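You operate a simulated robot arm through the tools that you are given. There is no shell and no other tool. Be economical: measure what you need, move in short steps, check, and stop when the job is done.

You are at the controls of a simulated two-armed robot. One attempt, no reset.

JOB
Run 2 hl of cold water into the tun through the blue hose.
Fine: put the white cap on its peg, turn the side knob tight on the coupling before the lever opens, set the fill knob to 2, and shut the cold water lever afterwards.
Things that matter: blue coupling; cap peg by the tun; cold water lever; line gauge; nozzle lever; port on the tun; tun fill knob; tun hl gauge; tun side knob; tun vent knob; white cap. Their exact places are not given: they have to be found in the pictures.

Only the result counts: the job must be done as asked and must still hold three seconds after the hand-in. Knocking over, shifting, dropping, spilling or breaking anything else fails it. Lids that push on must go on centred and level and be pressed home; caps that screw on are set level and turned clockwise until they are tight.

ROBOT AND FRAMES
Two 7-joint arms with fingered hands on one trunk, on a base that drives. Base frame: it is fixed to the floor where the robot stands at the start and does not move with it; the origin is under the middle of the robot, x ahead of it, y to its left, z up. Lengths are in m, angles in degrees, forces in N, time in s.
The left shoulder is at the start at [0.04, 0.147, 1.087], the right one opposite. With the tool pointing down near the work surface each hand reaches from about 0.1 to 0.66 m from the robot's upright axis, wherever it stands, measured 20 degrees to its own side. Places, roughly: cap peg by the tun [0.4, 0.8, 0.6]; cold water lever [0.4, 0.9, 1]; line gauge [-4.4, 3, 1.4]; nozzle lever [0.2, 1, 0.6]; port on the tun [0.7, 0, 0.5]; tun fill knob [0.7, 0.9, 1]; tun hl gauge [0.5, 1, 1.4]; tun side knob [0.6, 0, 0.6]; tun vent knob [0.6, 0.9, 1]. Payload 4 kg a hand.
Tool frame (each hand has its own): the origin (TCP) lies between the finger pads and is the grasp point; the fingertips stand 0.026 m ahead of it; z points along the fingers, y is the line along which they close. Largest opening 0.148 m; the body of the gripper starts 0.073 m behind the TCP. The gripper is a hand of 3 fingers: y runs from the thumb to the fingers, the wrist lies at [0, 0, -0.224] in the tool frame, and closing takes about 1.5 s.
Orientation is that of the tool frame in the base frame, as a unit quaternion [x, y, z, w]. With the fingers straight down and closing along the base's y, the tool's x points along the base's -x, its y along +y and its z along -z.

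CONTROLS
- The arms move only by the tool servo_tool. It takes "left_increments", "right_increments" or both (then of equal length, played together; a hand with none holds still); each is a list that holds one entry, the list of rows, each a list of 7 numbers: the shift along the base's x, y, z in units of 400 mm (1.0 is 400 mm), then the turn, a rotation vector about the base's x, y, z in units of 120 degrees (1.0 is 120 degrees), then the opening, from 0 (shut) to 1 (fully open). In form: [[[tx, ty, tz, ax, ay, az, fingers], ...]]. A call has 1 to 10 rows; each row is the pose to reach, as a shift and turn from the pose commanded when the call began. A call with a number of a shift or a turn outside -1 to 1 is refused whole. Rows are played at 5 a second. More than 0.05 m and 8.6 degrees between two rows, or a gripper value outside its range, and nothing of the call is played. Where a pose cannot be reached the arm comes as near as it can. A force on the tool above 60 N (or 10 N above the force at the start of the call, whichever is more), or a blocked arm, ends the call early, and 0.2 s more pass. Each finger travels about 0.108 m/s and halts on what it meets, pressing with about 32 N; the grip force reading is that of the motor and also rises with nothing between the fingers. The clock runs only during rows and for 0.2 s after the last one: add rows that repeat a pose to give the fingers time. The reply holds the time, the measured pose of the TCP, the force on the tool along the base axes, the opening and the grip force, in the units named above and with some noise, with the torque about the TCP (base axes, N m) and any sound that the robot's microphone picked up.
- Cameras (640 x 400 px; columns grow to the right, rows downward): "scene" is now at [0.0956, 0.05, 1.3309]; the picture's right is [0.54, -0.84, 0.00], its down [-0.37, -0.23, -0.90] and it looks along [0.76, 0.48, -0.43] (base axes); focal length 214 px, centre (320, 200). "left" rides on the left gripper at [-0.068, -0.039, -0.09] in its tool frame; the picture's right is [0.50, -0.87, 0.00], its down [0.66, 0.38, -0.65] and it looks along [0.57, 0.33, 0.76] (tool axes); focal length 222 px, centre (320, 200). "right" rides on the right gripper at [0.068, -0.039, -0.09] in its tool frame; the picture's right is [0.50, 0.87, 0.00], its down [-0.66, 0.38, -0.65] and it looks along [-0.57, 0.33, 0.76] (tool axes); focal length 222 px, centre (320, 200).
- capture(camera): a new picture of that camera. It takes no simulated time.
- raise_lower(by): slides the trunk up (or, below 0, down) by that many m; the arms and the scene camera ride with it, the base frame stays. It gives what a move gives, with no picture.
- drive_base(legs): drives the robot by 1 to 6 legs, each [ahead, left, turn to the left] in m, m and degrees, along the robot's own axes; the way and the turn of a leg run together, so that a leg with both is an arc; at most 1.5 m and 180 degrees a leg. The arms and the cameras ride along, it lands a little off, and it stops where it bumps. It gives what a move gives.
- hand_shape(shape, hand): the hand has 3 fingers and takes this shape, open, in about a second: jaw (thumb against the fingers, like two jaws); tri (thumb and two fingers); tip (a fingertip pinch); poke (one finger out to press); point (the index stretched); flat (the hand flat); cup (the hand cupped); fist (a fist). The gripper value then closes the fingers along that shape, each until it touches; the sizes above hold for jaw. It gives what a move gives, with no picture.
- head_to(pan, tilt): turns the head with the scene camera to pan (to the left, within 86 degrees either way) and tilt (down, from -29 to 69), counted from straight ahead of the robot. It gives what a move gives.
- locate(camera, pixels): for up to 12 pixels [column, row] of the newest picture of that camera ("zoom" is the newest enlarged one), the place [x, y, z] in the base frame of the surface seen there, good to about 0.003 m. It takes no simulated time.
- close_up(camera, box): a new picture of the part [left, top, right, bottom] of that camera's present view, enlarged. It takes no simulated time.
- sign_off(): hands the job in; it is judged then, once.

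Go step by step. Measure first, check grasps and placings, and put right what went wrong. The budget is 80 turns and 58 pictures, counting those below and the enlarged ones. Unless the task says otherwise, let go and move clear before handing in.

The tools are called after ">>>" as a command line: name --argument value ..., lists and objects as JSON in quotes. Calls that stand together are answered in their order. servo_tool: Moves the arms, as the interface text tells. Its arguments: {"type":"object","properties":{"left_increments":{"type":"array"},"right_increments":{"type":"array"}},"required":[]} The other tools are called the same way: raise_lower (by) slides the trunk up or down; hand_shape (shape, hand) gives the hand a shape; drive_base (legs) drives the base; head_to (pan, tilt) turns the head that bears the scene camera; capture (camera) takes a picture; locate (camera, pixels) gives the place of the surface under pixels of a picture; close_up (camera, box) takes an enlarged picture of a part of a camera's view; sign_off () hands the job in.

At the start:

```text
time_s: 0.0
left_ee_pos: [0.3691, 0.4907, 1.2492]
left_orientation: [0.001, 1.0, 0.0, 0.0]
left_wrist_force: [0.7, 0.6, -0.4]
left_ft_torque: [-0.01, 0.01, 0.03]
left_gripper_width: 0.1477
left_grip_force: 0.0
left_shape: jaw
right_ee_pos: [0.3791, 0.0455, 1.3255]
right_orientation: [0.001, 1.0, 0.0, 0.0]
right_wrist_force: [0.1, -0.3, -0.6]
right_ft_torque: [-0.01, -0.01, -0.02]
right_gripper_width: 0.148
right_grip_force: 0.2
right_shape: jaw
trunk travel left (down, up): [-0.257, 0.249]
robot x, y, heading: [0.0018, -0.0007, -0.0]
head pan, tilt: [32.5, 25.7]
```

scene: 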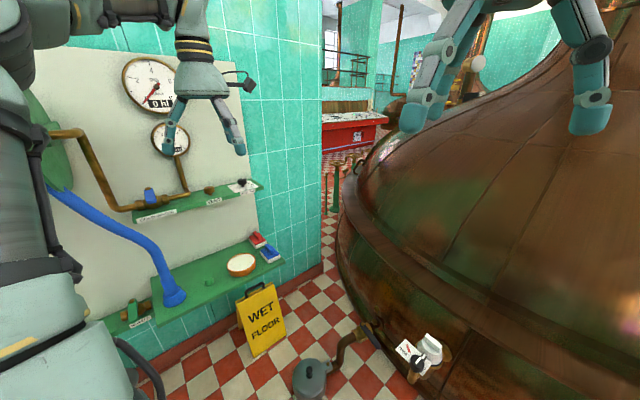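
right: 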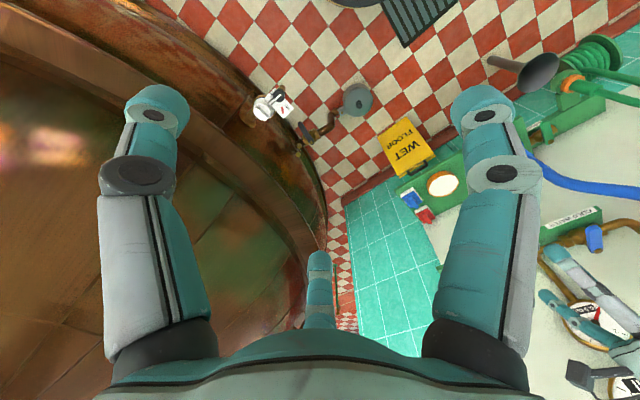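
left: 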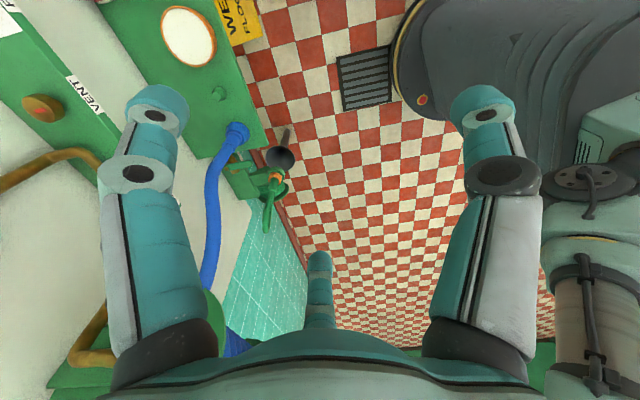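

The scene shows the wall panel at left (gauges around (150,85), hose end at (175,298), shelf) and the tun at right with a white-capped port at (430,345). I'll enlarge both parts.

>>> close_up --camera "scene" --box '[90, 160, 290, 340]'

>>> close_up --camera "scene" --box '[340, 310, 480, 400]'

>>> close_up --camera "scene" --box '[90, 40, 270, 150]'

>>> locate --camera "scene" --pixels '[[175, 298], [150, 197], [242, 187], [209, 190], [430, 345], [418, 365], [241, 264], [133, 310], [268, 253], [145, 80], [172, 140], [432, 336]]'

```text
2.22 times, centred on (190, 250) of scene
```

zoom: 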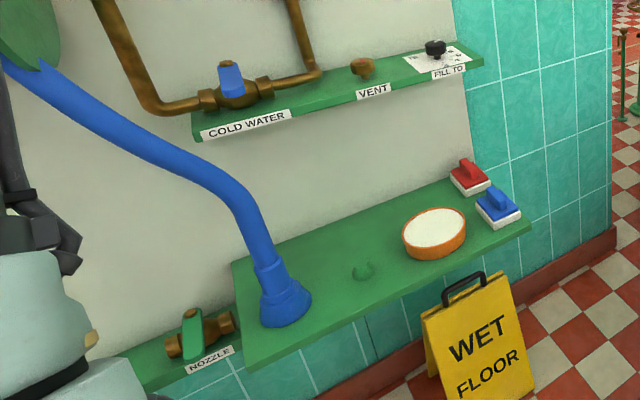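

```text
4.44 times, centred on (410, 355) of scene
```

zoom: 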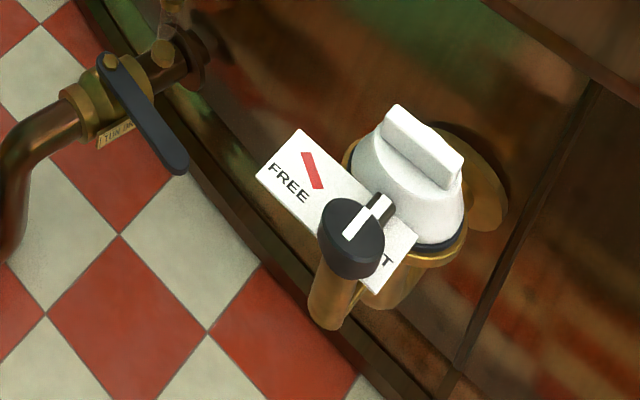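

```text
3.56 times, centred on (180, 95) of scene
```

zoom: 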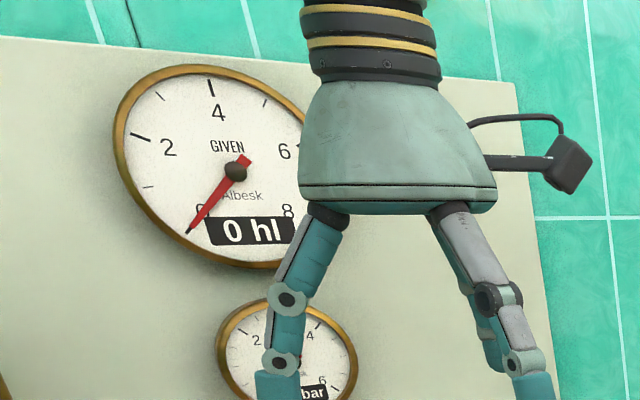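

```text
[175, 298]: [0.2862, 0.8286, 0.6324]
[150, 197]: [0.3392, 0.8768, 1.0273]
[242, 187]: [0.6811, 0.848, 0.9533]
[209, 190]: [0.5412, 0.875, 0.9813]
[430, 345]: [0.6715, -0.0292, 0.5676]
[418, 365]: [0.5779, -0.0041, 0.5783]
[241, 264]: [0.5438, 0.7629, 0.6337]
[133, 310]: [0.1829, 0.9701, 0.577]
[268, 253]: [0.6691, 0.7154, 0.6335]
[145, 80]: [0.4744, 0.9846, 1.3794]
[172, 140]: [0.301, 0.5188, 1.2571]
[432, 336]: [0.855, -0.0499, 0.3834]
```

The hose coupling rests on the shelf near [0.286,0.829,0.63]. The port with its white cap is near [0.67,-0.03,0.57], the knob with the FREE/T… label is at [0.58,0,0.58], and the cold lever is at [0.34,0.88,1.03]. I'll aim the head at the port for a better view.

>>> head_to --pan 0 --tilt 55

>>> capture --camera "scene"

```text
time_s: 1.0
left_ee_pos: [0.3694, 0.49, 1.2492]
left_orientation: [0.0, 1.0, 0.0, 0.0]
left_wrist_force: [-0.1, -0.6, 0.0]
left_ft_torque: [0.01, 0.0, -0.01]
left_gripper_width: 0.1479
left_grip_force: 0.0
left_shape: jaw
right_ee_pos: [0.3795, 0.045, 1.3254]
right_orientation: [0.0, 1.0, 0.0, 0.001]
right_wrist_force: [-0.1, -0.5, -0.9]
right_ft_torque: [0.04, 0.03, -0.01]
right_gripper_width: 0.148
right_grip_force: 0.0
right_shape: jaw
trunk travel left (down, up): [-0.257, 0.249]
robot x, y, heading: [0.0016, 0.003, -0.1]
head pan, tilt: [0.0, 55.0]
```

```text
51 pictures are left
```

scene: 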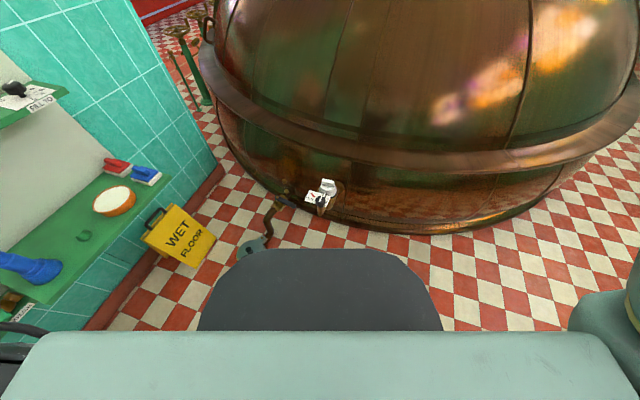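

>>> close_up --camera "scene" --box '[280, 160, 376, 220]'

>>> locate --camera "scene" --pixels '[[327, 183], [328, 192], [320, 200], [285, 205], [264, 240], [320, 235], [350, 165], [330, 150]]'

>>> close_up --camera "scene" --box '[0, 160, 180, 320]'

```text
6.67 times, centred on (328, 190) of scene
```

zoom: 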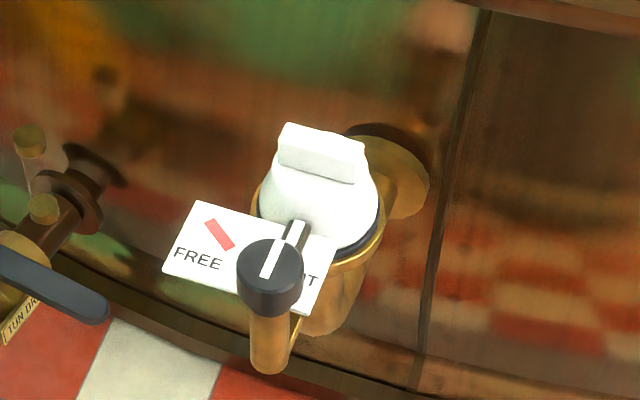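

```text
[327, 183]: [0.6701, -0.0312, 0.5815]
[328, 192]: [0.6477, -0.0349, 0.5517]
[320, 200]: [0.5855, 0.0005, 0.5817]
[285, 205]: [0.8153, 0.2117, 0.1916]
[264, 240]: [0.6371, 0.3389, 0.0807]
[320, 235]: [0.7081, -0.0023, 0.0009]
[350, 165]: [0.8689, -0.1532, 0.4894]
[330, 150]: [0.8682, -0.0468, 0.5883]
```

```text
2.50 times, centred on (90, 240) of scene
```

zoom: 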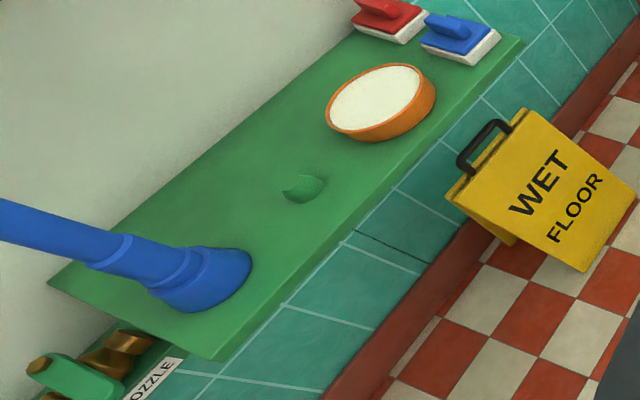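

The port points up and stands at the end of a bracket. Next I need the robot's base footprint, the tun rim and the shelf measured.

>>> locate --camera "scene" --pixels '[[320, 252], [320, 300], [215, 300], [435, 300], [325, 140], [325, 120], [25, 268], [40, 272], [83, 237], [115, 205], [100, 207], [135, 205]]'

>>> locate --camera "zoom" --pixels '[[305, 190], [300, 200], [235, 262], [200, 305], [230, 355], [50, 285], [520, 40], [380, 105], [120, 250], [75, 220], [60, 370], [490, 130]]'

```text
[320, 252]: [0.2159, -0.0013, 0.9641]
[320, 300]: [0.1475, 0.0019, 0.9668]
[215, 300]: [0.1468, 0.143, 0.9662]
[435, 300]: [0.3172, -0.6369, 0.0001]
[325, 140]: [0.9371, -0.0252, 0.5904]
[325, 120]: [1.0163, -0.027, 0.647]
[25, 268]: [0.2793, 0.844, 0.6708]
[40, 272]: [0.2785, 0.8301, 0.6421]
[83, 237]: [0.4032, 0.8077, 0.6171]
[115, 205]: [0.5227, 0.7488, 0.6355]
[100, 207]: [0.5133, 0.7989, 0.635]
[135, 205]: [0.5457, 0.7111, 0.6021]
```

```text
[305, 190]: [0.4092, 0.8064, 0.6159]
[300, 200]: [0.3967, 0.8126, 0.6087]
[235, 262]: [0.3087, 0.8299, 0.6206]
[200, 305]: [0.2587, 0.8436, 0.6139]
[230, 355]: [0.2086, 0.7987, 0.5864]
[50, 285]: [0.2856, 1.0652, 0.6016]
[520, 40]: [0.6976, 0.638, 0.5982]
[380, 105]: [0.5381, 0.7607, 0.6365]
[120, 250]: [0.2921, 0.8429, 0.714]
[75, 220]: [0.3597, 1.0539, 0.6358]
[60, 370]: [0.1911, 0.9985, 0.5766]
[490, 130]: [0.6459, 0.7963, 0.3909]
```

Shelf top is at z≈0.598 and the wall is turned about -18°. The peg is at [0.403,0.81]. I'll drive 0.15 ahead and bring the right hand down over the port.

>>> drive_base --legs '[[0.15, 0, 0]]'

>>> servo_tool --right_increments '[[[0, -0.03, -0.12, 0, 0, 0, 1], [0, -0.06, -0.24, 0, 0, 0, 1], [0, -0.09, -0.36, 0, 0, 0, 1], [0, -0.12, -0.48, 0, 0, 0, 1], [0, -0.15, -0.6, 0, 0, 0, 1], [0, -0.18, -0.72, 0, 0, 0, 1], [0.03, -0.2, -0.84, 0, 0, 0, 1], [0.06, -0.2, -0.95, 0, 0, 0, 1]]]'

>>> capture --camera "right"

```text
time_s: 2.4
left_ee_pos: [0.5165, 0.4897, 1.2495]
left_orientation: [0.001, 1.0, 0.0, 0.001]
left_wrist_force: [1.0, -0.5, 0.6]
left_ft_torque: [0.0, -0.03, 0.0]
left_gripper_width: 0.1479
left_grip_force: 0.1
left_shape: jaw
right_ee_pos: [0.5269, 0.0451, 1.3268]
right_orientation: [0.0, 1.0, 0.0, 0.001]
right_wrist_force: [0.1, -0.1, 1.0]
right_ft_torque: [-0.01, 0.01, -0.02]
right_gripper_width: 0.1479
right_grip_force: 0.0
right_shape: jaw
trunk travel left (down, up): [-0.257, 0.249]
robot x, y, heading: [0.1455, -0.0022, -0.2]
head pan, tilt: [0.0, 55.0]
```

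```text
refused: row 7 steps farther than a row can; nothing moved
```

```text
48 pictures are left
```

right: 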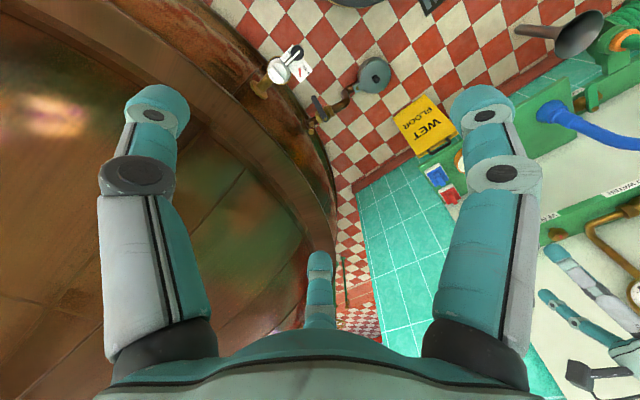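

The row step was too large, so I'll use smaller steps.

>>> servo_tool --right_increments '[[[-0.03, -0.02, -0.11, 0, 0, 0, 1], [-0.06, -0.04, -0.22, 0, 0, 0, 1], [-0.09, -0.06, -0.33, 0, 0, 0, 1], [-0.09, -0.08, -0.44, 0, 0, 0, 1], [-0.09, -0.1, -0.55, 0, 0, 0, 1], [-0.09, -0.12, -0.66, 0, 0, 0, 1], [-0.09, -0.14, -0.77, 0, 0, 0, 1], [-0.09, -0.16, -0.88, 0, 0, 0, 1], [-0.06, -0.17, -0.98, 0, 0, 0, 1]]]'

>>> capture --camera "right"

```text
time_s: 4.3
left_ee_pos: [0.5205, 0.489, 1.2503]
left_orientation: [0.001, 1.0, 0.001, 0.0]
left_wrist_force: [-0.2, -0.4, -0.1]
left_ft_torque: [-0.03, 0.02, -0.03]
left_gripper_width: 0.1479
left_grip_force: 0.0
left_shape: jaw
right_ee_pos: [0.5033, -0.0203, 0.9336]
right_orientation: [0.001, 1.0, 0.001, 0.001]
right_wrist_force: [0.2, 0.2, -0.2]
right_ft_torque: [0.01, 0.0, 0.0]
right_gripper_width: 0.1478
right_grip_force: 0.0
right_shape: jaw
trunk travel left (down, up): [-0.257, 0.249]
robot x, y, heading: [0.1506, -0.0005, -0.1]
head pan, tilt: [0.0, 55.0]
```

```text
47 pictures are left
```

right: 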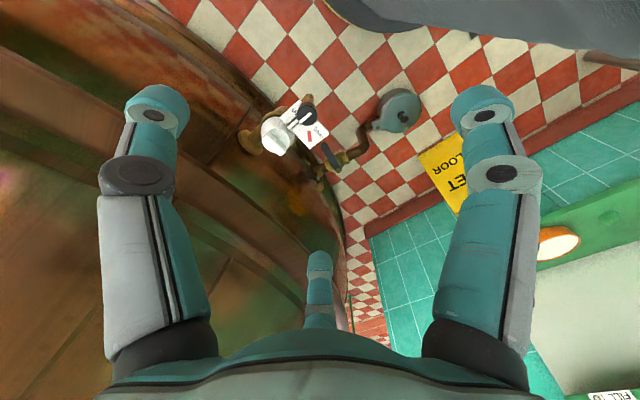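

>>> close_up --camera "right" --box '[240, 85, 352, 165]'

>>> locate --camera "zoom" --pixels '[[390, 165], [330, 180], [200, 270], [230, 350], [140, 240], [420, 160], [300, 200], [430, 260], [230, 220], [180, 300], [60, 290], [210, 310]]'

```text
5.00 times, centred on (296, 125) of right
```

zoom: 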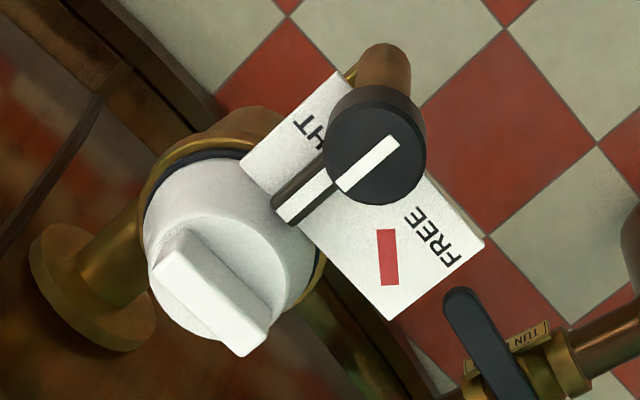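

```text
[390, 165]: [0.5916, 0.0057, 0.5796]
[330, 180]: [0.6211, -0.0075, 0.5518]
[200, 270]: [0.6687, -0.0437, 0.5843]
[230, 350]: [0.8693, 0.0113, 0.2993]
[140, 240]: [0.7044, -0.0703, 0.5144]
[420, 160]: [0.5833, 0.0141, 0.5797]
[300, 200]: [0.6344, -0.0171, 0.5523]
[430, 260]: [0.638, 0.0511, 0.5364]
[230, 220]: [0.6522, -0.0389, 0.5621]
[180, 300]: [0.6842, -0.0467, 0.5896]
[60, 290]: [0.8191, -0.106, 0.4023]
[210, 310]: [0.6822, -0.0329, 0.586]
```

The pointer on the side knob aims at the cap, covering TIGHT, and the red FREE mark lies about 60° counterclockwise. I'll measure the knob and cap outlines in this zoom.

>>> locate --camera "zoom" --pixels '[[375, 140], [340, 120], [410, 120], [375, 105], [378, 175], [345, 160], [390, 260], [285, 213], [165, 260], [255, 345], [265, 250], [175, 195]]'

>>> servo_tool --right_increments '[[[0, 0, 0, 0, 0, 0, 0.7], [0, 0, 0, 0, 0, 0, 0.45], [0, 0, 0, 0, 0, 0, 0.45], [0, 0, 0, 0, 0, 0, 0.45]]]'

>>> capture --camera "right"

```text
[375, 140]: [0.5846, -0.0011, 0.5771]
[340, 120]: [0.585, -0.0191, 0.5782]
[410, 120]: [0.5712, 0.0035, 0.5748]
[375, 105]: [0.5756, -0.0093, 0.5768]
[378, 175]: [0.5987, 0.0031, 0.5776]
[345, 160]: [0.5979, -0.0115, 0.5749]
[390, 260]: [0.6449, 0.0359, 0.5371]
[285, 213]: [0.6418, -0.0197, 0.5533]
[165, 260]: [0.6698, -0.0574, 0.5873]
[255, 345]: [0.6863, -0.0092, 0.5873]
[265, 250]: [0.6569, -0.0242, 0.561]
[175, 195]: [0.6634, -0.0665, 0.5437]
```

```text
time_s: 5.3
left_ee_pos: [0.5197, 0.488, 1.2504]
left_orientation: [0.0, 1.0, 0.0, 0.0]
left_wrist_force: [0.0, -0.3, 0.2]
left_ft_torque: [-0.01, -0.04, -0.03]
left_gripper_width: 0.1478
left_grip_force: 0.0
left_shape: jaw
right_ee_pos: [0.5039, -0.0227, 0.9348]
right_orientation: [0.001, 1.0, 0.0, 0.0]
right_wrist_force: [-0.2, 0.4, -0.2]
right_ft_torque: [-0.01, -0.01, 0.0]
right_gripper_width: 0.0671
right_grip_force: 0.1
right_shape: jaw
trunk travel left (down, up): [-0.257, 0.249]
robot x, y, heading: [0.1473, 0.0006, -0.3]
head pan, tilt: [0.0, 55.0]
```

```text
45 pictures are left
```

right: 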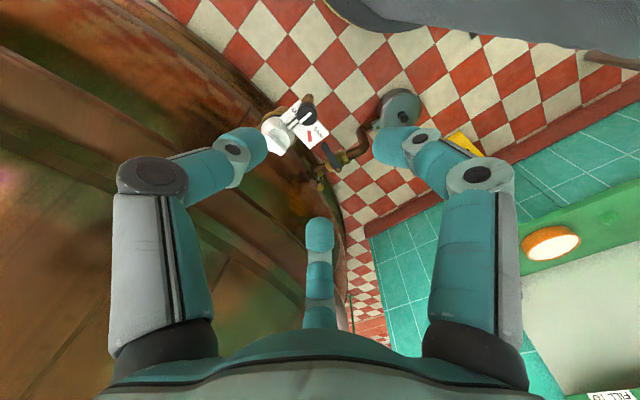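

The fingers close radially, with three of them 120° apart. The knob centre is about [0.586,-0.001] with its top at 0.578, and the cap centre is about [0.678,-0.033]. I'll hover just above the knob, turned -14°.

>>> servo_tool --right_increments '[[[0.03, 0.007, -0.1, -0.0, 0, -0.02, 0.45], [0.06, 0.014, -0.2, 0, 0, -0.04, 0.45], [0.09, 0.021, -0.3, 0, 0, -0.06, 0.45], [0.12, 0.028, -0.4, 0, 0, -0.08, 0.45], [0.15, 0.035, -0.5, 0, 0, -0.1, 0.45], [0.18, 0.045, -0.6, 0, 0, -0.117, 0.45], [0.205, 0.054, -0.7, 0, 0, -0.117, 0.45], [0.205, 0.054, -0.76, 0, 0, -0.117, 0.45], [0.205, 0.054, -0.76, 0, 0, -0.117, 0.45]]]'

>>> capture --camera "right"

```text
time_s: 7.3
left_ee_pos: [0.5189, 0.4889, 1.2507]
left_orientation: [0.002, 1.0, 0.0, -0.001]
left_wrist_force: [0.3, 0.2, -0.2]
left_ft_torque: [0.01, 0.0, -0.02]
left_gripper_width: 0.1481
left_grip_force: 0.1
left_shape: jaw
right_ee_pos: [0.5871, 0.0002, 0.6294]
right_orientation: [0.123, 0.992, 0.0, 0.0]
right_wrist_force: [1.0, -0.2, 0.1]
right_ft_torque: [0.01, -0.01, 0.0]
right_gripper_width: 0.067
right_grip_force: 0.0
right_shape: jaw
trunk travel left (down, up): [-0.257, 0.249]
robot x, y, heading: [0.1481, -0.0017, -0.3]
head pan, tilt: [0.0, 55.0]
```

```text
44 pictures are left
```

right: 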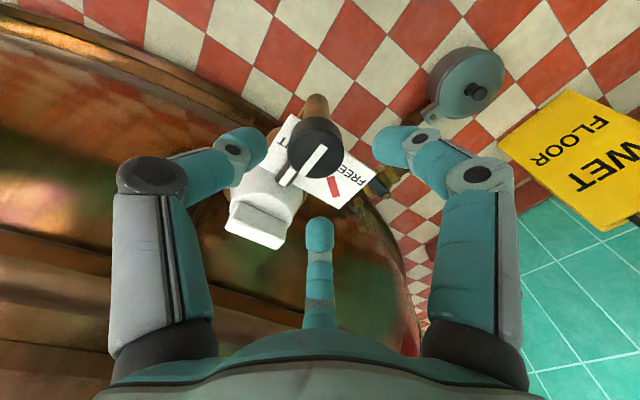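

The knob is centred between the fingertips at (320,150). I'll go down to z≈0.584 and close.

>>> servo_tool --right_increments '[[[0, 0, -0.04, 0, 0, 0, 0.45], [0, 0, -0.08, 0, 0, 0, 0.45], [0, 0, -0.113, 0, 0, 0, 0.45], [0, 0, -0.113, 0, 0, 0, 0.35], [0, 0, -0.113, 0, 0, 0, 0.2], [0, 0, -0.113, 0, 0, 0, 0.05], [0, 0, -0.113, 0, 0, 0, 0.05]]]'

>>> capture --camera "right"

```text
time_s: 8.9
left_ee_pos: [0.5189, 0.4887, 1.2491]
left_orientation: [0.001, 1.0, 0.0, 0.0]
left_wrist_force: [-0.2, 0.0, 0.6]
left_ft_torque: [0.01, -0.02, 0.03]
left_gripper_width: 0.1479
left_grip_force: 0.2
left_shape: jaw
right_ee_pos: [0.586, -0.0006, 0.5839]
right_orientation: [0.122, 0.993, 0.0, 0.0]
right_wrist_force: [0.4, 0.5, -3.2]
right_ft_torque: [0.01, -0.07, 0.01]
right_gripper_width: 0.0336
right_grip_force: 31.2
right_shape: jaw
trunk travel left (down, up): [-0.257, 0.249]
robot x, y, heading: [0.1498, -0.0008, -0.3]
head pan, tilt: [0.0, 55.0]
```

```text
43 pictures are left
```

right: 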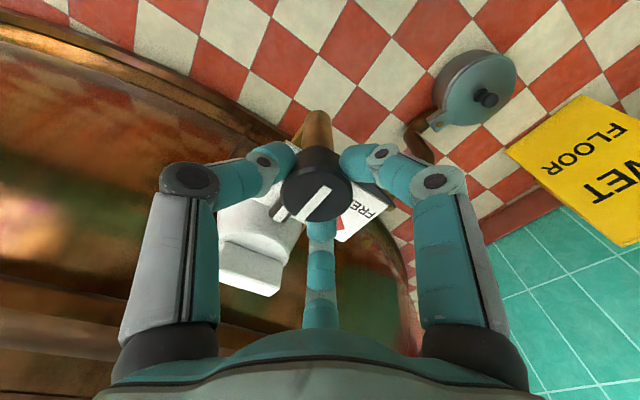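

Knob gripped at 0.034 wide with a 31 N grip. I'll turn it 52° counterclockwise.

>>> servo_tool --right_increments '[[[0, 0, 0, 0, 0, 0.06, 0.05], [0, 0, 0, 0, 0, 0.12, 0.05], [0, 0, 0, 0, 0, 0.18, 0.05], [0, 0, 0, 0, 0, 0.24, 0.05], [0, 0, 0, 0, 0, 0.3, 0.05], [0, 0, 0, 0, 0, 0.36, 0.05], [0, 0, 0, 0, 0, 0.42, 0.05], [0, 0, 0, 0, 0, 0.44, 0.05], [0, 0, 0, 0, 0, 0.44, 0.05]]]'

>>> capture --camera "right"

```text
time_s: 10.9
left_ee_pos: [0.519, 0.4861, 1.2504]
left_orientation: [0.0, 1.0, 0.001, 0.0]
left_wrist_force: [0.3, 0.3, 0.5]
left_ft_torque: [-0.01, 0.01, 0.04]
left_gripper_width: 0.1481
left_grip_force: 0.1
left_shape: jaw
right_ee_pos: [0.5872, -0.0037, 0.5842]
right_orientation: [-0.331, 0.944, 0.001, -0.001]
right_wrist_force: [-1.0, -14.6, -5.0]
right_ft_torque: [-0.37, -0.13, -0.42]
right_gripper_width: 0.0341
right_grip_force: 31.9
right_shape: jaw
trunk travel left (down, up): [-0.257, 0.249]
robot x, y, heading: [0.1513, -0.0025, -0.2]
head pan, tilt: [0.0, 55.0]
```

```text
42 pictures are left
```

right: 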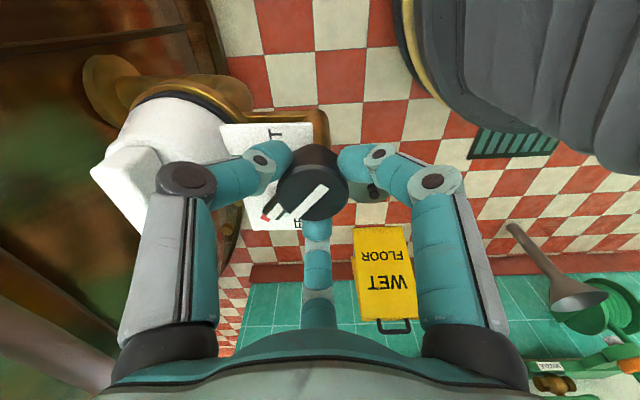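

>>> close_up --camera "right" --box '[200, 110, 360, 240]'

```text
3.08 times, centred on (280, 175) of right
```

zoom: 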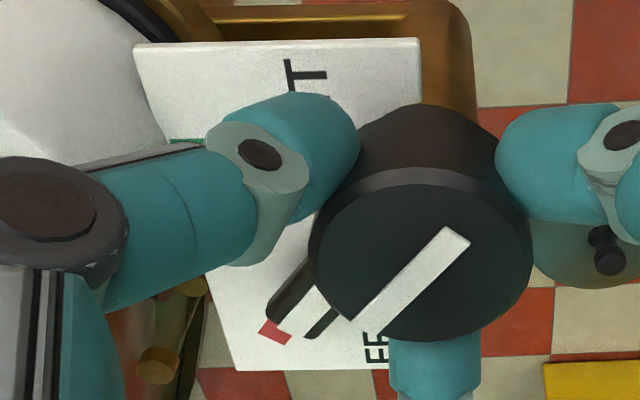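

The pointer now covers the red FREE mark, and a green mark for TIGHT shows at (185,142). I'll let go, rise, and look at the cap.

>>> servo_tool --right_increments '[[[0, 0, 0, 0, 0, 0, 0.3], [0, 0, 0, 0, 0, 0, 0.45], [0, 0, 0.05, 0, 0, 0, 0.45], [0, 0, 0.15, 0, 0, 0, 0.45], [0, 0, 0.25, 0, 0, -0.06, 0.5], [0.0, 0, 0.35, 0, 0, -0.12, 0.6], [0.0, 0, 0.42, 0, 0, -0.18, 0.7], [0.0, 0, 0.42, 0, 0, -0.24, 0.7], [0.0, 0, 0.42, 0, 0, -0.3, 0.7]]]'

>>> close_up --camera "right" --box '[180, 90, 380, 215]'

```text
time_s: 12.9
left_ee_pos: [0.5189, 0.4887, 1.2497]
left_orientation: [0.0, 1.0, 0.0, 0.0]
left_wrist_force: [-0.1, 0.8, -0.7]
left_ft_torque: [0.02, 0.02, 0.04]
left_gripper_width: 0.1481
left_grip_force: 0.0
left_shape: jaw
right_ee_pos: [0.5871, -0.0006, 0.7535]
right_orientation: [-0.022, 1.0, 0.0, 0.0]
right_wrist_force: [0.9, 0.8, 0.3]
right_ft_torque: [0.0, -0.01, 0.01]
right_gripper_width: 0.1034
right_grip_force: 0.0
right_shape: jaw
trunk travel left (down, up): [-0.257, 0.249]
robot x, y, heading: [0.1497, -0.0024, -0.0]
head pan, tilt: [0.0, 55.0]
```

```text
3.20 times, centred on (280, 152) of right
```

zoom: 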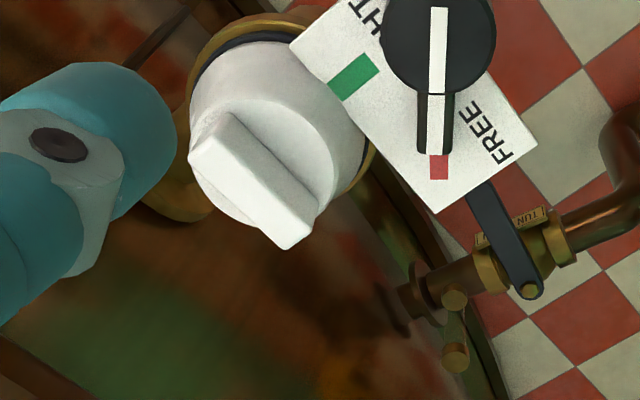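

>>> locate --camera "zoom" --pixels '[[355, 77], [435, 125], [210, 150], [290, 230], [250, 185], [330, 110], [200, 70], [365, 150], [260, 60], [335, 180], [195, 190], [438, 20]]'

```text
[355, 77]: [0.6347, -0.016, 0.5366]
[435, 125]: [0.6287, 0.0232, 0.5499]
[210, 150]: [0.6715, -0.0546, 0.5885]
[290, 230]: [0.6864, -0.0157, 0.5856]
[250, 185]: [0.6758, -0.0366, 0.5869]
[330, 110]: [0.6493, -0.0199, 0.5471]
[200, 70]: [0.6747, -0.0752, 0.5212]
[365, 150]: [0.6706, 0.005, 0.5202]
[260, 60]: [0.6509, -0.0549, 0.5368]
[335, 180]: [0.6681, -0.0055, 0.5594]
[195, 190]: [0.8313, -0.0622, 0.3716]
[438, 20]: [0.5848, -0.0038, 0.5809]
```

Cap centre is [0.679,-0.035], radius ~0.033. I'll go over it with the fingers straddling the knob side (-51° turn), then descend and close.

>>> servo_tool --right_increments '[[[0.06, -0.02, 0, 0, 0, -0.07, 0.7], [0.12, -0.04, 0, 0, 0, -0.14, 0.7], [0.18, -0.06, 0, 0, 0, -0.21, 0.7], [0.23, -0.086, 0, 0, 0, -0.28, 0.7], [0.23, -0.086, -0.08, 0, 0, -0.35, 0.7], [0.23, -0.086, -0.16, 0, 0, -0.42, 0.7], [0.23, -0.086, -0.2, 0, 0, -0.43, 0.7], [0.23, -0.086, -0.2, 0, 0, -0.43, 0.7]]]'

>>> capture --camera "right"

```text
time_s: 14.8
left_ee_pos: [0.5183, 0.4893, 1.2492]
left_orientation: [0.002, 1.0, 0.0, 0.0]
left_wrist_force: [-0.1, 1.2, 0.2]
left_ft_torque: [-0.01, 0.0, -0.01]
left_gripper_width: 0.1482
left_grip_force: 0.1
left_shape: jaw
right_ee_pos: [0.6787, -0.0368, 0.6737]
right_orientation: [0.414, 0.91, 0.001, 0.0]
right_wrist_force: [-0.5, -0.2, -0.6]
right_ft_torque: [0.01, 0.0, -0.01]
right_gripper_width: 0.103
right_grip_force: 0.0
right_shape: jaw
trunk travel left (down, up): [-0.257, 0.249]
robot x, y, heading: [0.1461, -0.001, -0.1]
head pan, tilt: [0.0, 55.0]
```

```text
39 pictures are left
```

right: 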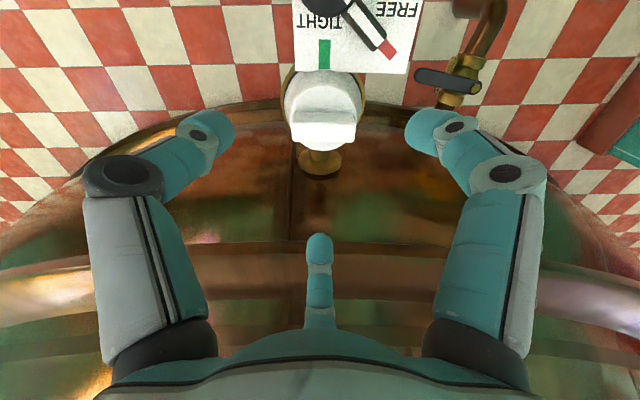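

Aligned; the knob lies between two fingers. I'll descend and close on the cap body.

>>> servo_tool --right_increments '[[[0, 0.004, -0.1, 0, 0, 0, 0.7], [0, 0.004, -0.2, 0, 0, 0, 0.7], [0, 0.004, -0.28, 0, 0, 0, 0.7], [0, 0.004, -0.28, 0, 0, 0, 0.6], [0, 0.004, -0.28, 0, 0, 0, 0.45], [0, 0.004, -0.28, 0, 0, 0, 0.3], [0, 0.004, -0.28, 0, 0, 0, 0.25], [0, 0.004, -0.28, 0, 0, 0, 0.25]]]'

```text
time_s: 16.6
left_ee_pos: [0.5194, 0.488, 1.2502]
left_orientation: [0.001, 1.0, 0.0, 0.001]
left_wrist_force: [0.3, -0.2, -0.1]
left_ft_torque: [-0.02, -0.01, -0.02]
left_gripper_width: 0.1482
left_grip_force: 0.0
left_shape: jaw
right_ee_pos: [0.6802, -0.0336, 0.5613]
right_orientation: [0.414, 0.91, 0.001, 0.001]
right_wrist_force: [-0.4, 0.6, 2.7]
right_ft_torque: [-0.06, 0.06, -0.01]
right_gripper_width: 0.062
right_grip_force: 31.9
right_shape: jaw
trunk travel left (down, up): [-0.257, 0.249]
robot x, y, heading: [0.1491, -0.0005, -0.0]
head pan, tilt: [0.0, 55.0]
```

Gripped at 0.062. I'll lift gently and see whether it comes free without turning.

>>> servo_tool --right_increments '[[[0, 0, 0.02, 0, 0, 0, 0.2], [0, 0, 0.05, 0, 0, 0, 0.2], [0, 0, 0.1, 0, 0, 0, 0.2], [0, 0, 0.15, 0, 0, 0, 0.2], [0, 0, 0.2, 0, 0, 0, 0.2]]]'

>>> capture --camera "right"

```text
time_s: 17.8
left_ee_pos: [0.5196, 0.4892, 1.2489]
left_orientation: [0.0, 1.0, 0.0, 0.0]
left_wrist_force: [-0.2, 0.8, -0.8]
left_ft_torque: [-0.01, -0.04, -0.02]
left_gripper_width: 0.1481
left_grip_force: 0.0
left_shape: jaw
right_ee_pos: [0.6806, -0.0341, 0.64]
right_orientation: [0.415, 0.91, 0.0, 0.0]
right_wrist_force: [0.4, 0.5, -2.5]
right_ft_torque: [0.02, -0.01, 0.05]
right_gripper_width: 0.0617
right_grip_force: 32.3
right_shape: jaw
trunk travel left (down, up): [-0.257, 0.249]
robot x, y, heading: [0.1489, 0.0002, -0.1]
head pan, tilt: [0.0, 55.0]
```

```text
38 pictures are left
```

right: 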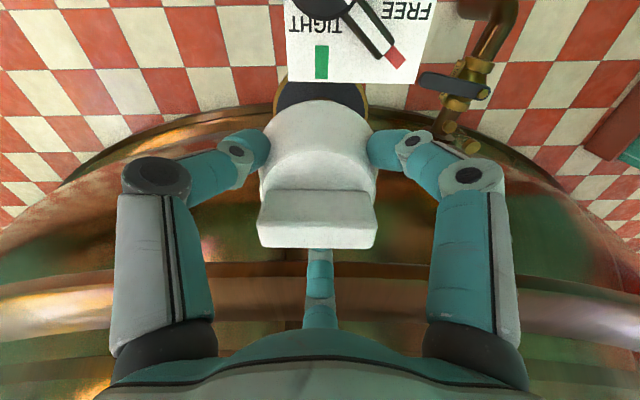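

The cap is free and in hand. I'll lift and retract it, tuck the left arm in, then drive beside the shelf facing the wall.

>>> servo_tool --right_increments '[[[0, 0, 0.1, 0, 0, 0, 0.2], [-0.05, 0, 0.2, 0, 0, 0, 0.2], [-0.12, 0, 0.28, 0, 0, 0.06, 0.2], [-0.2, 0, 0.36, 0, 0, 0.12, 0.2], [-0.28, 0, 0.44, 0, 0, 0.18, 0.2], [-0.37, 0, 0.5, 0, 0, 0.24, 0.2], [-0.45, 0, 0.5, 0, 0, 0.3, 0.2], [-0.45, 0, 0.5, 0, 0, 0.36, 0.2]]]' --left_increments '[[[0, -0.08, 0, 0, 0, 0, 1], [0, -0.16, 0, 0, 0, 0, 1], [-0.05, -0.24, 0, 0, 0, 0, 1], [-0.1, -0.32, 0, 0, 0, 0, 1], [-0.15, -0.4, 0, 0, 0, 0, 1], [-0.2, -0.45, 0, 0, 0, 0, 1], [-0.25, -0.5, 0, 0, 0, 0, 1], [-0.25, -0.5, 0, 0, 0, 0, 1]]]'

>>> drive_base --legs '[[0, 0.25, 0], [0, 0, 72]]'

>>> capture --camera "scene"

```text
time_s: 19.6
left_ee_pos: [0.4182, 0.2907, 1.2486]
left_orientation: [0.001, 1.0, 0.0, 0.0]
left_wrist_force: [0.1, 0.6, -0.2]
left_ft_torque: [-0.01, 0.04, 0.02]
left_gripper_width: 0.1479
left_grip_force: 0.0
left_shape: jaw
right_ee_pos: [0.4971, -0.0301, 0.8431]
right_orientation: [0.049, 0.999, 0.0, -0.001]
right_wrist_force: [1.0, -0.3, -2.0]
right_ft_torque: [-0.02, 0.02, 0.04]
right_gripper_width: 0.0616
right_grip_force: 31.4
right_shape: jaw
trunk travel left (down, up): [-0.257, 0.249]
robot x, y, heading: [0.1461, -0.0007, -0.1]
head pan, tilt: [0.0, 55.0]
```

```text
time_s: 24.4
left_ee_pos: [-0.0316, 0.604, 1.2506]
left_orientation: [-0.574, 0.819, 0.002, -0.001]
left_wrist_force: [0.3, 0.0, -0.5]
left_ft_torque: [0.0, 0.03, 0.01]
left_gripper_width: 0.1477
left_grip_force: 0.1
left_shape: jaw
right_ee_pos: [0.2977, 0.5707, 0.8439]
right_orientation: [-0.534, 0.846, 0.002, 0.001]
right_wrist_force: [0.7, -0.4, -2.1]
right_ft_torque: [-0.01, -0.03, -0.03]
right_gripper_width: 0.0613
right_grip_force: 32.2
right_shape: jaw
trunk travel left (down, up): [-0.257, 0.249]
robot x, y, heading: [0.1414, 0.2578, 69.9]
head pan, tilt: [0.0, 55.0]
```

```text
37 pictures are left
```

scene: 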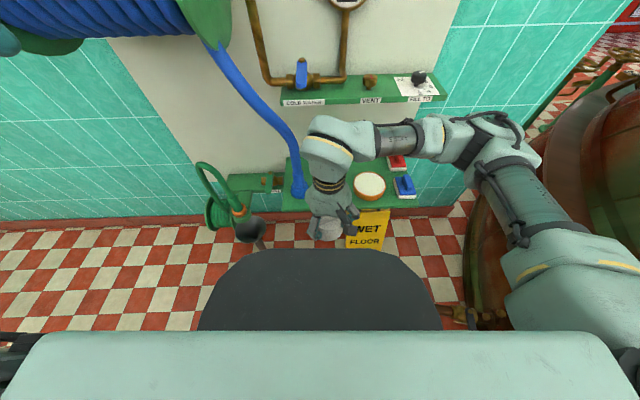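

The hand with the cap hangs in front of the shelf. I'll look with the right camera for the peg.

>>> drive_base --legs '[[0.07, 0, 2]]'

>>> capture --camera "right"

>>> locate --camera "scene" --pixels '[[303, 192], [300, 75], [290, 102], [440, 97], [388, 212], [352, 245], [250, 230], [370, 182]]'

```text
time_s: 25.5
left_ee_pos: [-0.0538, 0.6726, 1.2451]
left_orientation: [-0.59, 0.808, -0.006, 0.009]
left_wrist_force: [-0.9, -1.3, 0.1]
left_ft_torque: [0.07, -0.02, -0.01]
left_gripper_width: 0.148
left_grip_force: 0.0
left_shape: jaw
right_ee_pos: [0.2825, 0.6509, 0.8465]
right_orientation: [-0.55, 0.835, -0.004, 0.009]
right_wrist_force: [-0.8, -0.8, -2.5]
right_ft_torque: [0.01, -0.02, 0.0]
right_gripper_width: 0.0614
right_grip_force: 31.8
right_shape: jaw
trunk travel left (down, up): [-0.257, 0.249]
robot x, y, heading: [0.1714, 0.3328, 71.9]
head pan, tilt: [0.0, 55.0]
```

```text
36 pictures are left
```

right: 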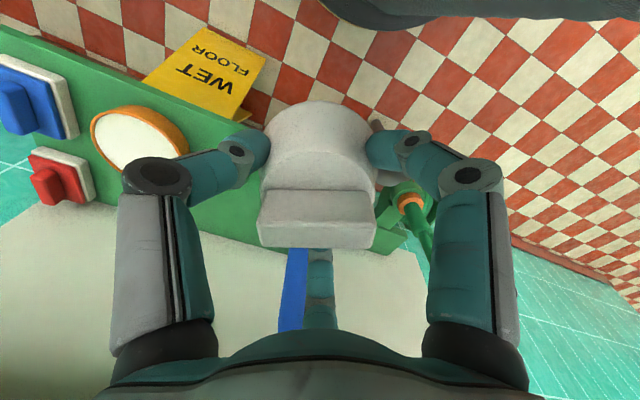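

```text
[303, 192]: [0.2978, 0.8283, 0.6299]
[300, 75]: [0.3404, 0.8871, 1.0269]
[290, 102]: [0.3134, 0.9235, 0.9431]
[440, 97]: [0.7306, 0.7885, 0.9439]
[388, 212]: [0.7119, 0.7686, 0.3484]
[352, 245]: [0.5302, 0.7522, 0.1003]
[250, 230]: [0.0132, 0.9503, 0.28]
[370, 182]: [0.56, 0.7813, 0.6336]
```

The cap hides the peg. I'll shift the hand to the right and look with the head.

>>> servo_tool --right_increments '[[[0.1, -0.03, 0, 0, 0, 0, 0.2], [0.2, -0.06, 0, 0, 0, 0, 0.2], [0.3, -0.09, 0, 0, 0, 0, 0.2], [0.4, -0.13, 0, 0, 0, 0, 0.2], [0.45, -0.15, 0, 0, 0, 0, 0.2]]]'

>>> close_up --camera "scene" --box '[250, 130, 410, 230]'

```text
time_s: 26.7
left_ee_pos: [-0.0609, 0.6803, 1.2387]
left_orientation: [-0.589, 0.808, -0.011, 0.011]
left_wrist_force: [1.0, -0.6, 0.0]
left_ft_torque: [-0.01, 0.0, 0.03]
left_gripper_width: 0.1478
left_grip_force: 0.0
left_shape: jaw
right_ee_pos: [0.4566, 0.5951, 0.8426]
right_orientation: [-0.551, 0.834, -0.01, 0.01]
right_wrist_force: [0.0, -0.5, -2.1]
right_ft_torque: [0.0, 0.02, 0.01]
right_gripper_width: 0.0613
right_grip_force: 32.0
right_shape: jaw
trunk travel left (down, up): [-0.257, 0.249]
robot x, y, heading: [0.1717, 0.3313, 72.3]
head pan, tilt: [0.0, 55.0]
```

```text
4.00 times, centred on (330, 180) of scene
```

zoom: 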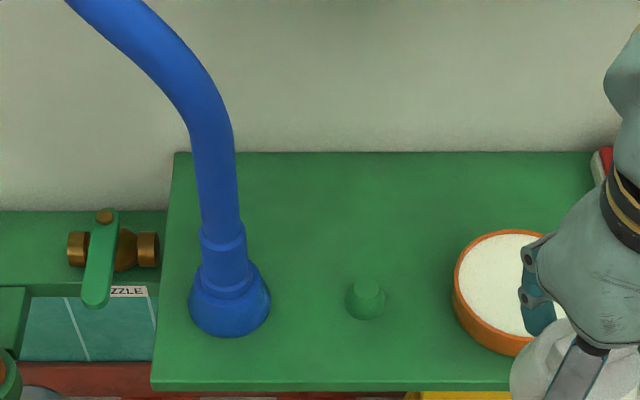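

I can see the peg at zoom (367,295). Both hands also show about a 1.5° tilt after the last drive, so the base may be riding on something. I'll measure, then back off.

>>> locate --camera "zoom" --pixels '[[367, 285], [367, 300], [350, 300], [383, 300], [367, 318], [230, 325], [192, 305], [268, 305], [228, 262], [222, 235], [300, 330], [367, 278]]'

>>> drive_base --legs '[[-0.06, 0, 0]]'

```text
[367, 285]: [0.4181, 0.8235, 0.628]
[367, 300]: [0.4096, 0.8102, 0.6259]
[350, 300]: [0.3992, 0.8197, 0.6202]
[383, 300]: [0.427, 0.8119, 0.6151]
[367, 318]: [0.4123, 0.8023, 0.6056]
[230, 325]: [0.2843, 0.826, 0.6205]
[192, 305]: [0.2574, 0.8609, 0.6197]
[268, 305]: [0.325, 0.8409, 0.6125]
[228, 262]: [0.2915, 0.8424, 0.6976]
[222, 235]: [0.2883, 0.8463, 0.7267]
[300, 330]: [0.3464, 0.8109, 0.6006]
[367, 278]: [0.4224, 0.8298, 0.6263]
```

```text
time_s: 27.6
left_ee_pos: [-0.0637, 0.6416, 1.2369]
left_orientation: [-0.591, 0.806, -0.014, -0.002]
left_wrist_force: [-1.6, 0.0, -0.2]
left_ft_torque: [-0.02, -0.05, -0.01]
left_gripper_width: 0.148
left_grip_force: 0.1
left_shape: jaw
right_ee_pos: [0.4476, 0.553, 0.8325]
right_orientation: [-0.55, 0.835, -0.012, -0.001]
right_wrist_force: [-0.1, 0.9, -2.1]
right_ft_torque: [-0.07, 0.01, -0.02]
right_gripper_width: 0.0613
right_grip_force: 32.2
right_shape: jaw
trunk travel left (down, up): [-0.257, 0.249]
robot x, y, heading: [0.1467, 0.2712, 72.3]
head pan, tilt: [0.0, 55.0]
```

>>> servo_tool --right_increments '[[[0, 0, 0, 0, 0, 0, 0.2], [0, 0, 0, 0, 0, 0, 0.2], [0, 0, 0, 0, 0, 0, 0.2]]]'

>>> head_to --pan 50 --tilt 65

>>> capture --camera "scene"

```text
time_s: 28.4
left_ee_pos: [-0.0798, 0.6324, 1.233]
left_orientation: [-0.591, 0.806, -0.016, 0.003]
left_wrist_force: [-0.4, 0.0, -0.3]
left_ft_torque: [0.01, -0.01, 0.02]
left_gripper_width: 0.1481
left_grip_force: 0.0
left_shape: jaw
right_ee_pos: [0.4377, 0.544, 0.8376]
right_orientation: [-0.55, 0.835, -0.015, 0.007]
right_wrist_force: [-0.7, -0.3, -1.7]
right_ft_torque: [0.01, 0.01, -0.03]
right_gripper_width: 0.0614
right_grip_force: 32.5
right_shape: jaw
trunk travel left (down, up): [-0.257, 0.249]
robot x, y, heading: [0.1507, 0.2664, 72.7]
head pan, tilt: [0.0, 55.0]
```

```text
time_s: 29.6
left_ee_pos: [-0.0785, 0.6187, 1.2353]
left_orientation: [-0.594, 0.805, -0.012, 0.007]
left_wrist_force: [0.1, -1.0, 1.3]
left_ft_torque: [0.1, -0.01, 0.0]
left_gripper_width: 0.1482
left_grip_force: 0.0
left_shape: jaw
right_ee_pos: [0.439, 0.5374, 0.8393]
right_orientation: [-0.554, 0.832, -0.012, 0.009]
right_wrist_force: [0.2, -1.3, -2.1]
right_ft_torque: [0.06, 0.0, 0.01]
right_gripper_width: 0.0612
right_grip_force: 31.8
right_shape: jaw
trunk travel left (down, up): [-0.257, 0.249]
robot x, y, heading: [0.1548, 0.2618, 72.5]
head pan, tilt: [50.0, 65.0]
```

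```text
34 pictures are left
```

scene: 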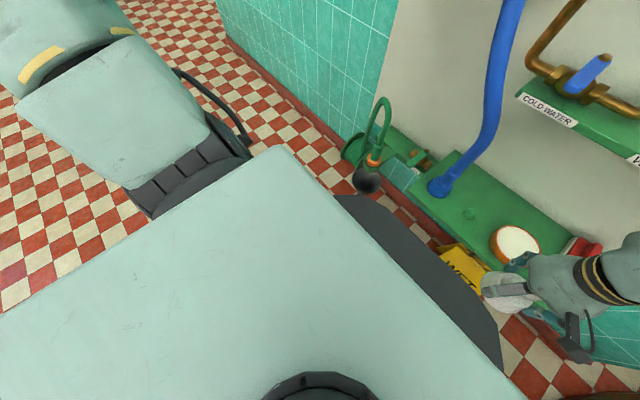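

The robot is swaying without command, so an elbow is probably pressing on the tun. I'll look to the right.

>>> head_to --pan -55 --tilt 35

>>> capture --camera "scene"

```text
time_s: 31.4
left_ee_pos: [-0.0841, 0.6388, 1.2312]
left_orientation: [-0.591, 0.807, -0.016, 0.004]
left_wrist_force: [-0.3, 0.0, -1.0]
left_ft_torque: [0.02, 0.01, 0.0]
left_gripper_width: 0.1482
left_grip_force: 0.1
left_shape: jaw
right_ee_pos: [0.4347, 0.5523, 0.838]
right_orientation: [-0.55, 0.835, -0.016, 0.008]
right_wrist_force: [-0.1, -0.1, -1.4]
right_ft_torque: [0.01, 0.0, 0.0]
right_gripper_width: 0.061
right_grip_force: 32.5
right_shape: jaw
trunk travel left (down, up): [-0.257, 0.249]
robot x, y, heading: [0.1485, 0.2741, 72.4]
head pan, tilt: [-55.0, 35.0]
```

```text
33 pictures are left
```

scene: 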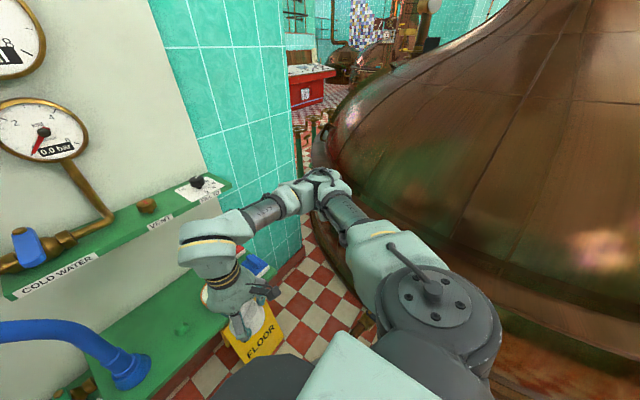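

The right elbow at (330,180) touches the tun. I'll drive left away from it and turn a little to the right.

>>> drive_base --legs '[[0, 0.15, 0], [0, 0, -18]]'

>>> servo_tool --right_increments '[[[0, 0, 0, 0, 0, 0, 0.2], [0, 0, 0, 0, 0, 0, 0.2], [0, 0, 0, 0, 0, 0, 0.2]]]'

>>> head_to --pan -15 --tilt 45

>>> capture --camera "scene"

```text
time_s: 33.8
left_ee_pos: [-0.1021, 0.7423, 1.2306]
left_orientation: [-0.459, 0.888, -0.019, 0.003]
left_wrist_force: [-0.5, -0.2, -0.6]
left_ft_torque: [-0.04, 0.04, -0.01]
left_gripper_width: 0.148
left_grip_force: 0.0
left_shape: jaw
right_ee_pos: [0.3661, 0.4992, 0.839]
right_orientation: [-0.413, 0.911, -0.017, 0.006]
right_wrist_force: [0.3, 0.0, -1.5]
right_ft_torque: [-0.04, -0.01, 0.03]
right_gripper_width: 0.0611
right_grip_force: 31.9
right_shape: jaw
trunk travel left (down, up): [-0.257, 0.249]
robot x, y, heading: [0.0126, 0.318, 54.5]
head pan, tilt: [-55.0, 35.0]
```

```text
time_s: 34.6
left_ee_pos: [-0.105, 0.7447, 1.2267]
left_orientation: [-0.46, 0.888, -0.021, 0.003]
left_wrist_force: [0.2, -0.4, -0.1]
left_ft_torque: [0.02, -0.01, -0.04]
left_gripper_width: 0.1479
left_grip_force: 0.0
left_shape: jaw
right_ee_pos: [0.3646, 0.5, 0.8374]
right_orientation: [-0.414, 0.91, -0.02, 0.007]
right_wrist_force: [0.2, -0.8, -2.3]
right_ft_torque: [0.04, 0.03, 0.02]
right_gripper_width: 0.061
right_grip_force: 32.3
right_shape: jaw
trunk travel left (down, up): [-0.257, 0.249]
robot x, y, heading: [0.0129, 0.315, 54.7]
head pan, tilt: [-55.0, 35.0]
```

```text
time_s: 35.7
left_ee_pos: [-0.1123, 0.7504, 1.2242]
left_orientation: [-0.458, 0.888, -0.024, 0.006]
left_wrist_force: [-0.5, -0.3, -0.1]
left_ft_torque: [0.02, -0.01, 0.03]
left_gripper_width: 0.1479
left_grip_force: 0.0
left_shape: jaw
right_ee_pos: [0.3577, 0.5036, 0.8406]
right_orientation: [-0.413, 0.91, -0.023, 0.01]
right_wrist_force: [-1.4, -0.4, -2.6]
right_ft_torque: [0.01, 0.0, -0.02]
right_gripper_width: 0.061
right_grip_force: 31.6
right_shape: jaw
trunk travel left (down, up): [-0.257, 0.249]
robot x, y, heading: [0.0085, 0.3202, 54.6]
head pan, tilt: [-15.0, 45.0]
```

```text
32 pictures are left
```

scene: 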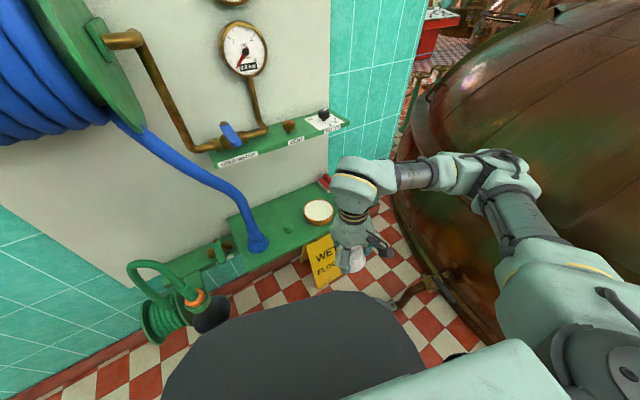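

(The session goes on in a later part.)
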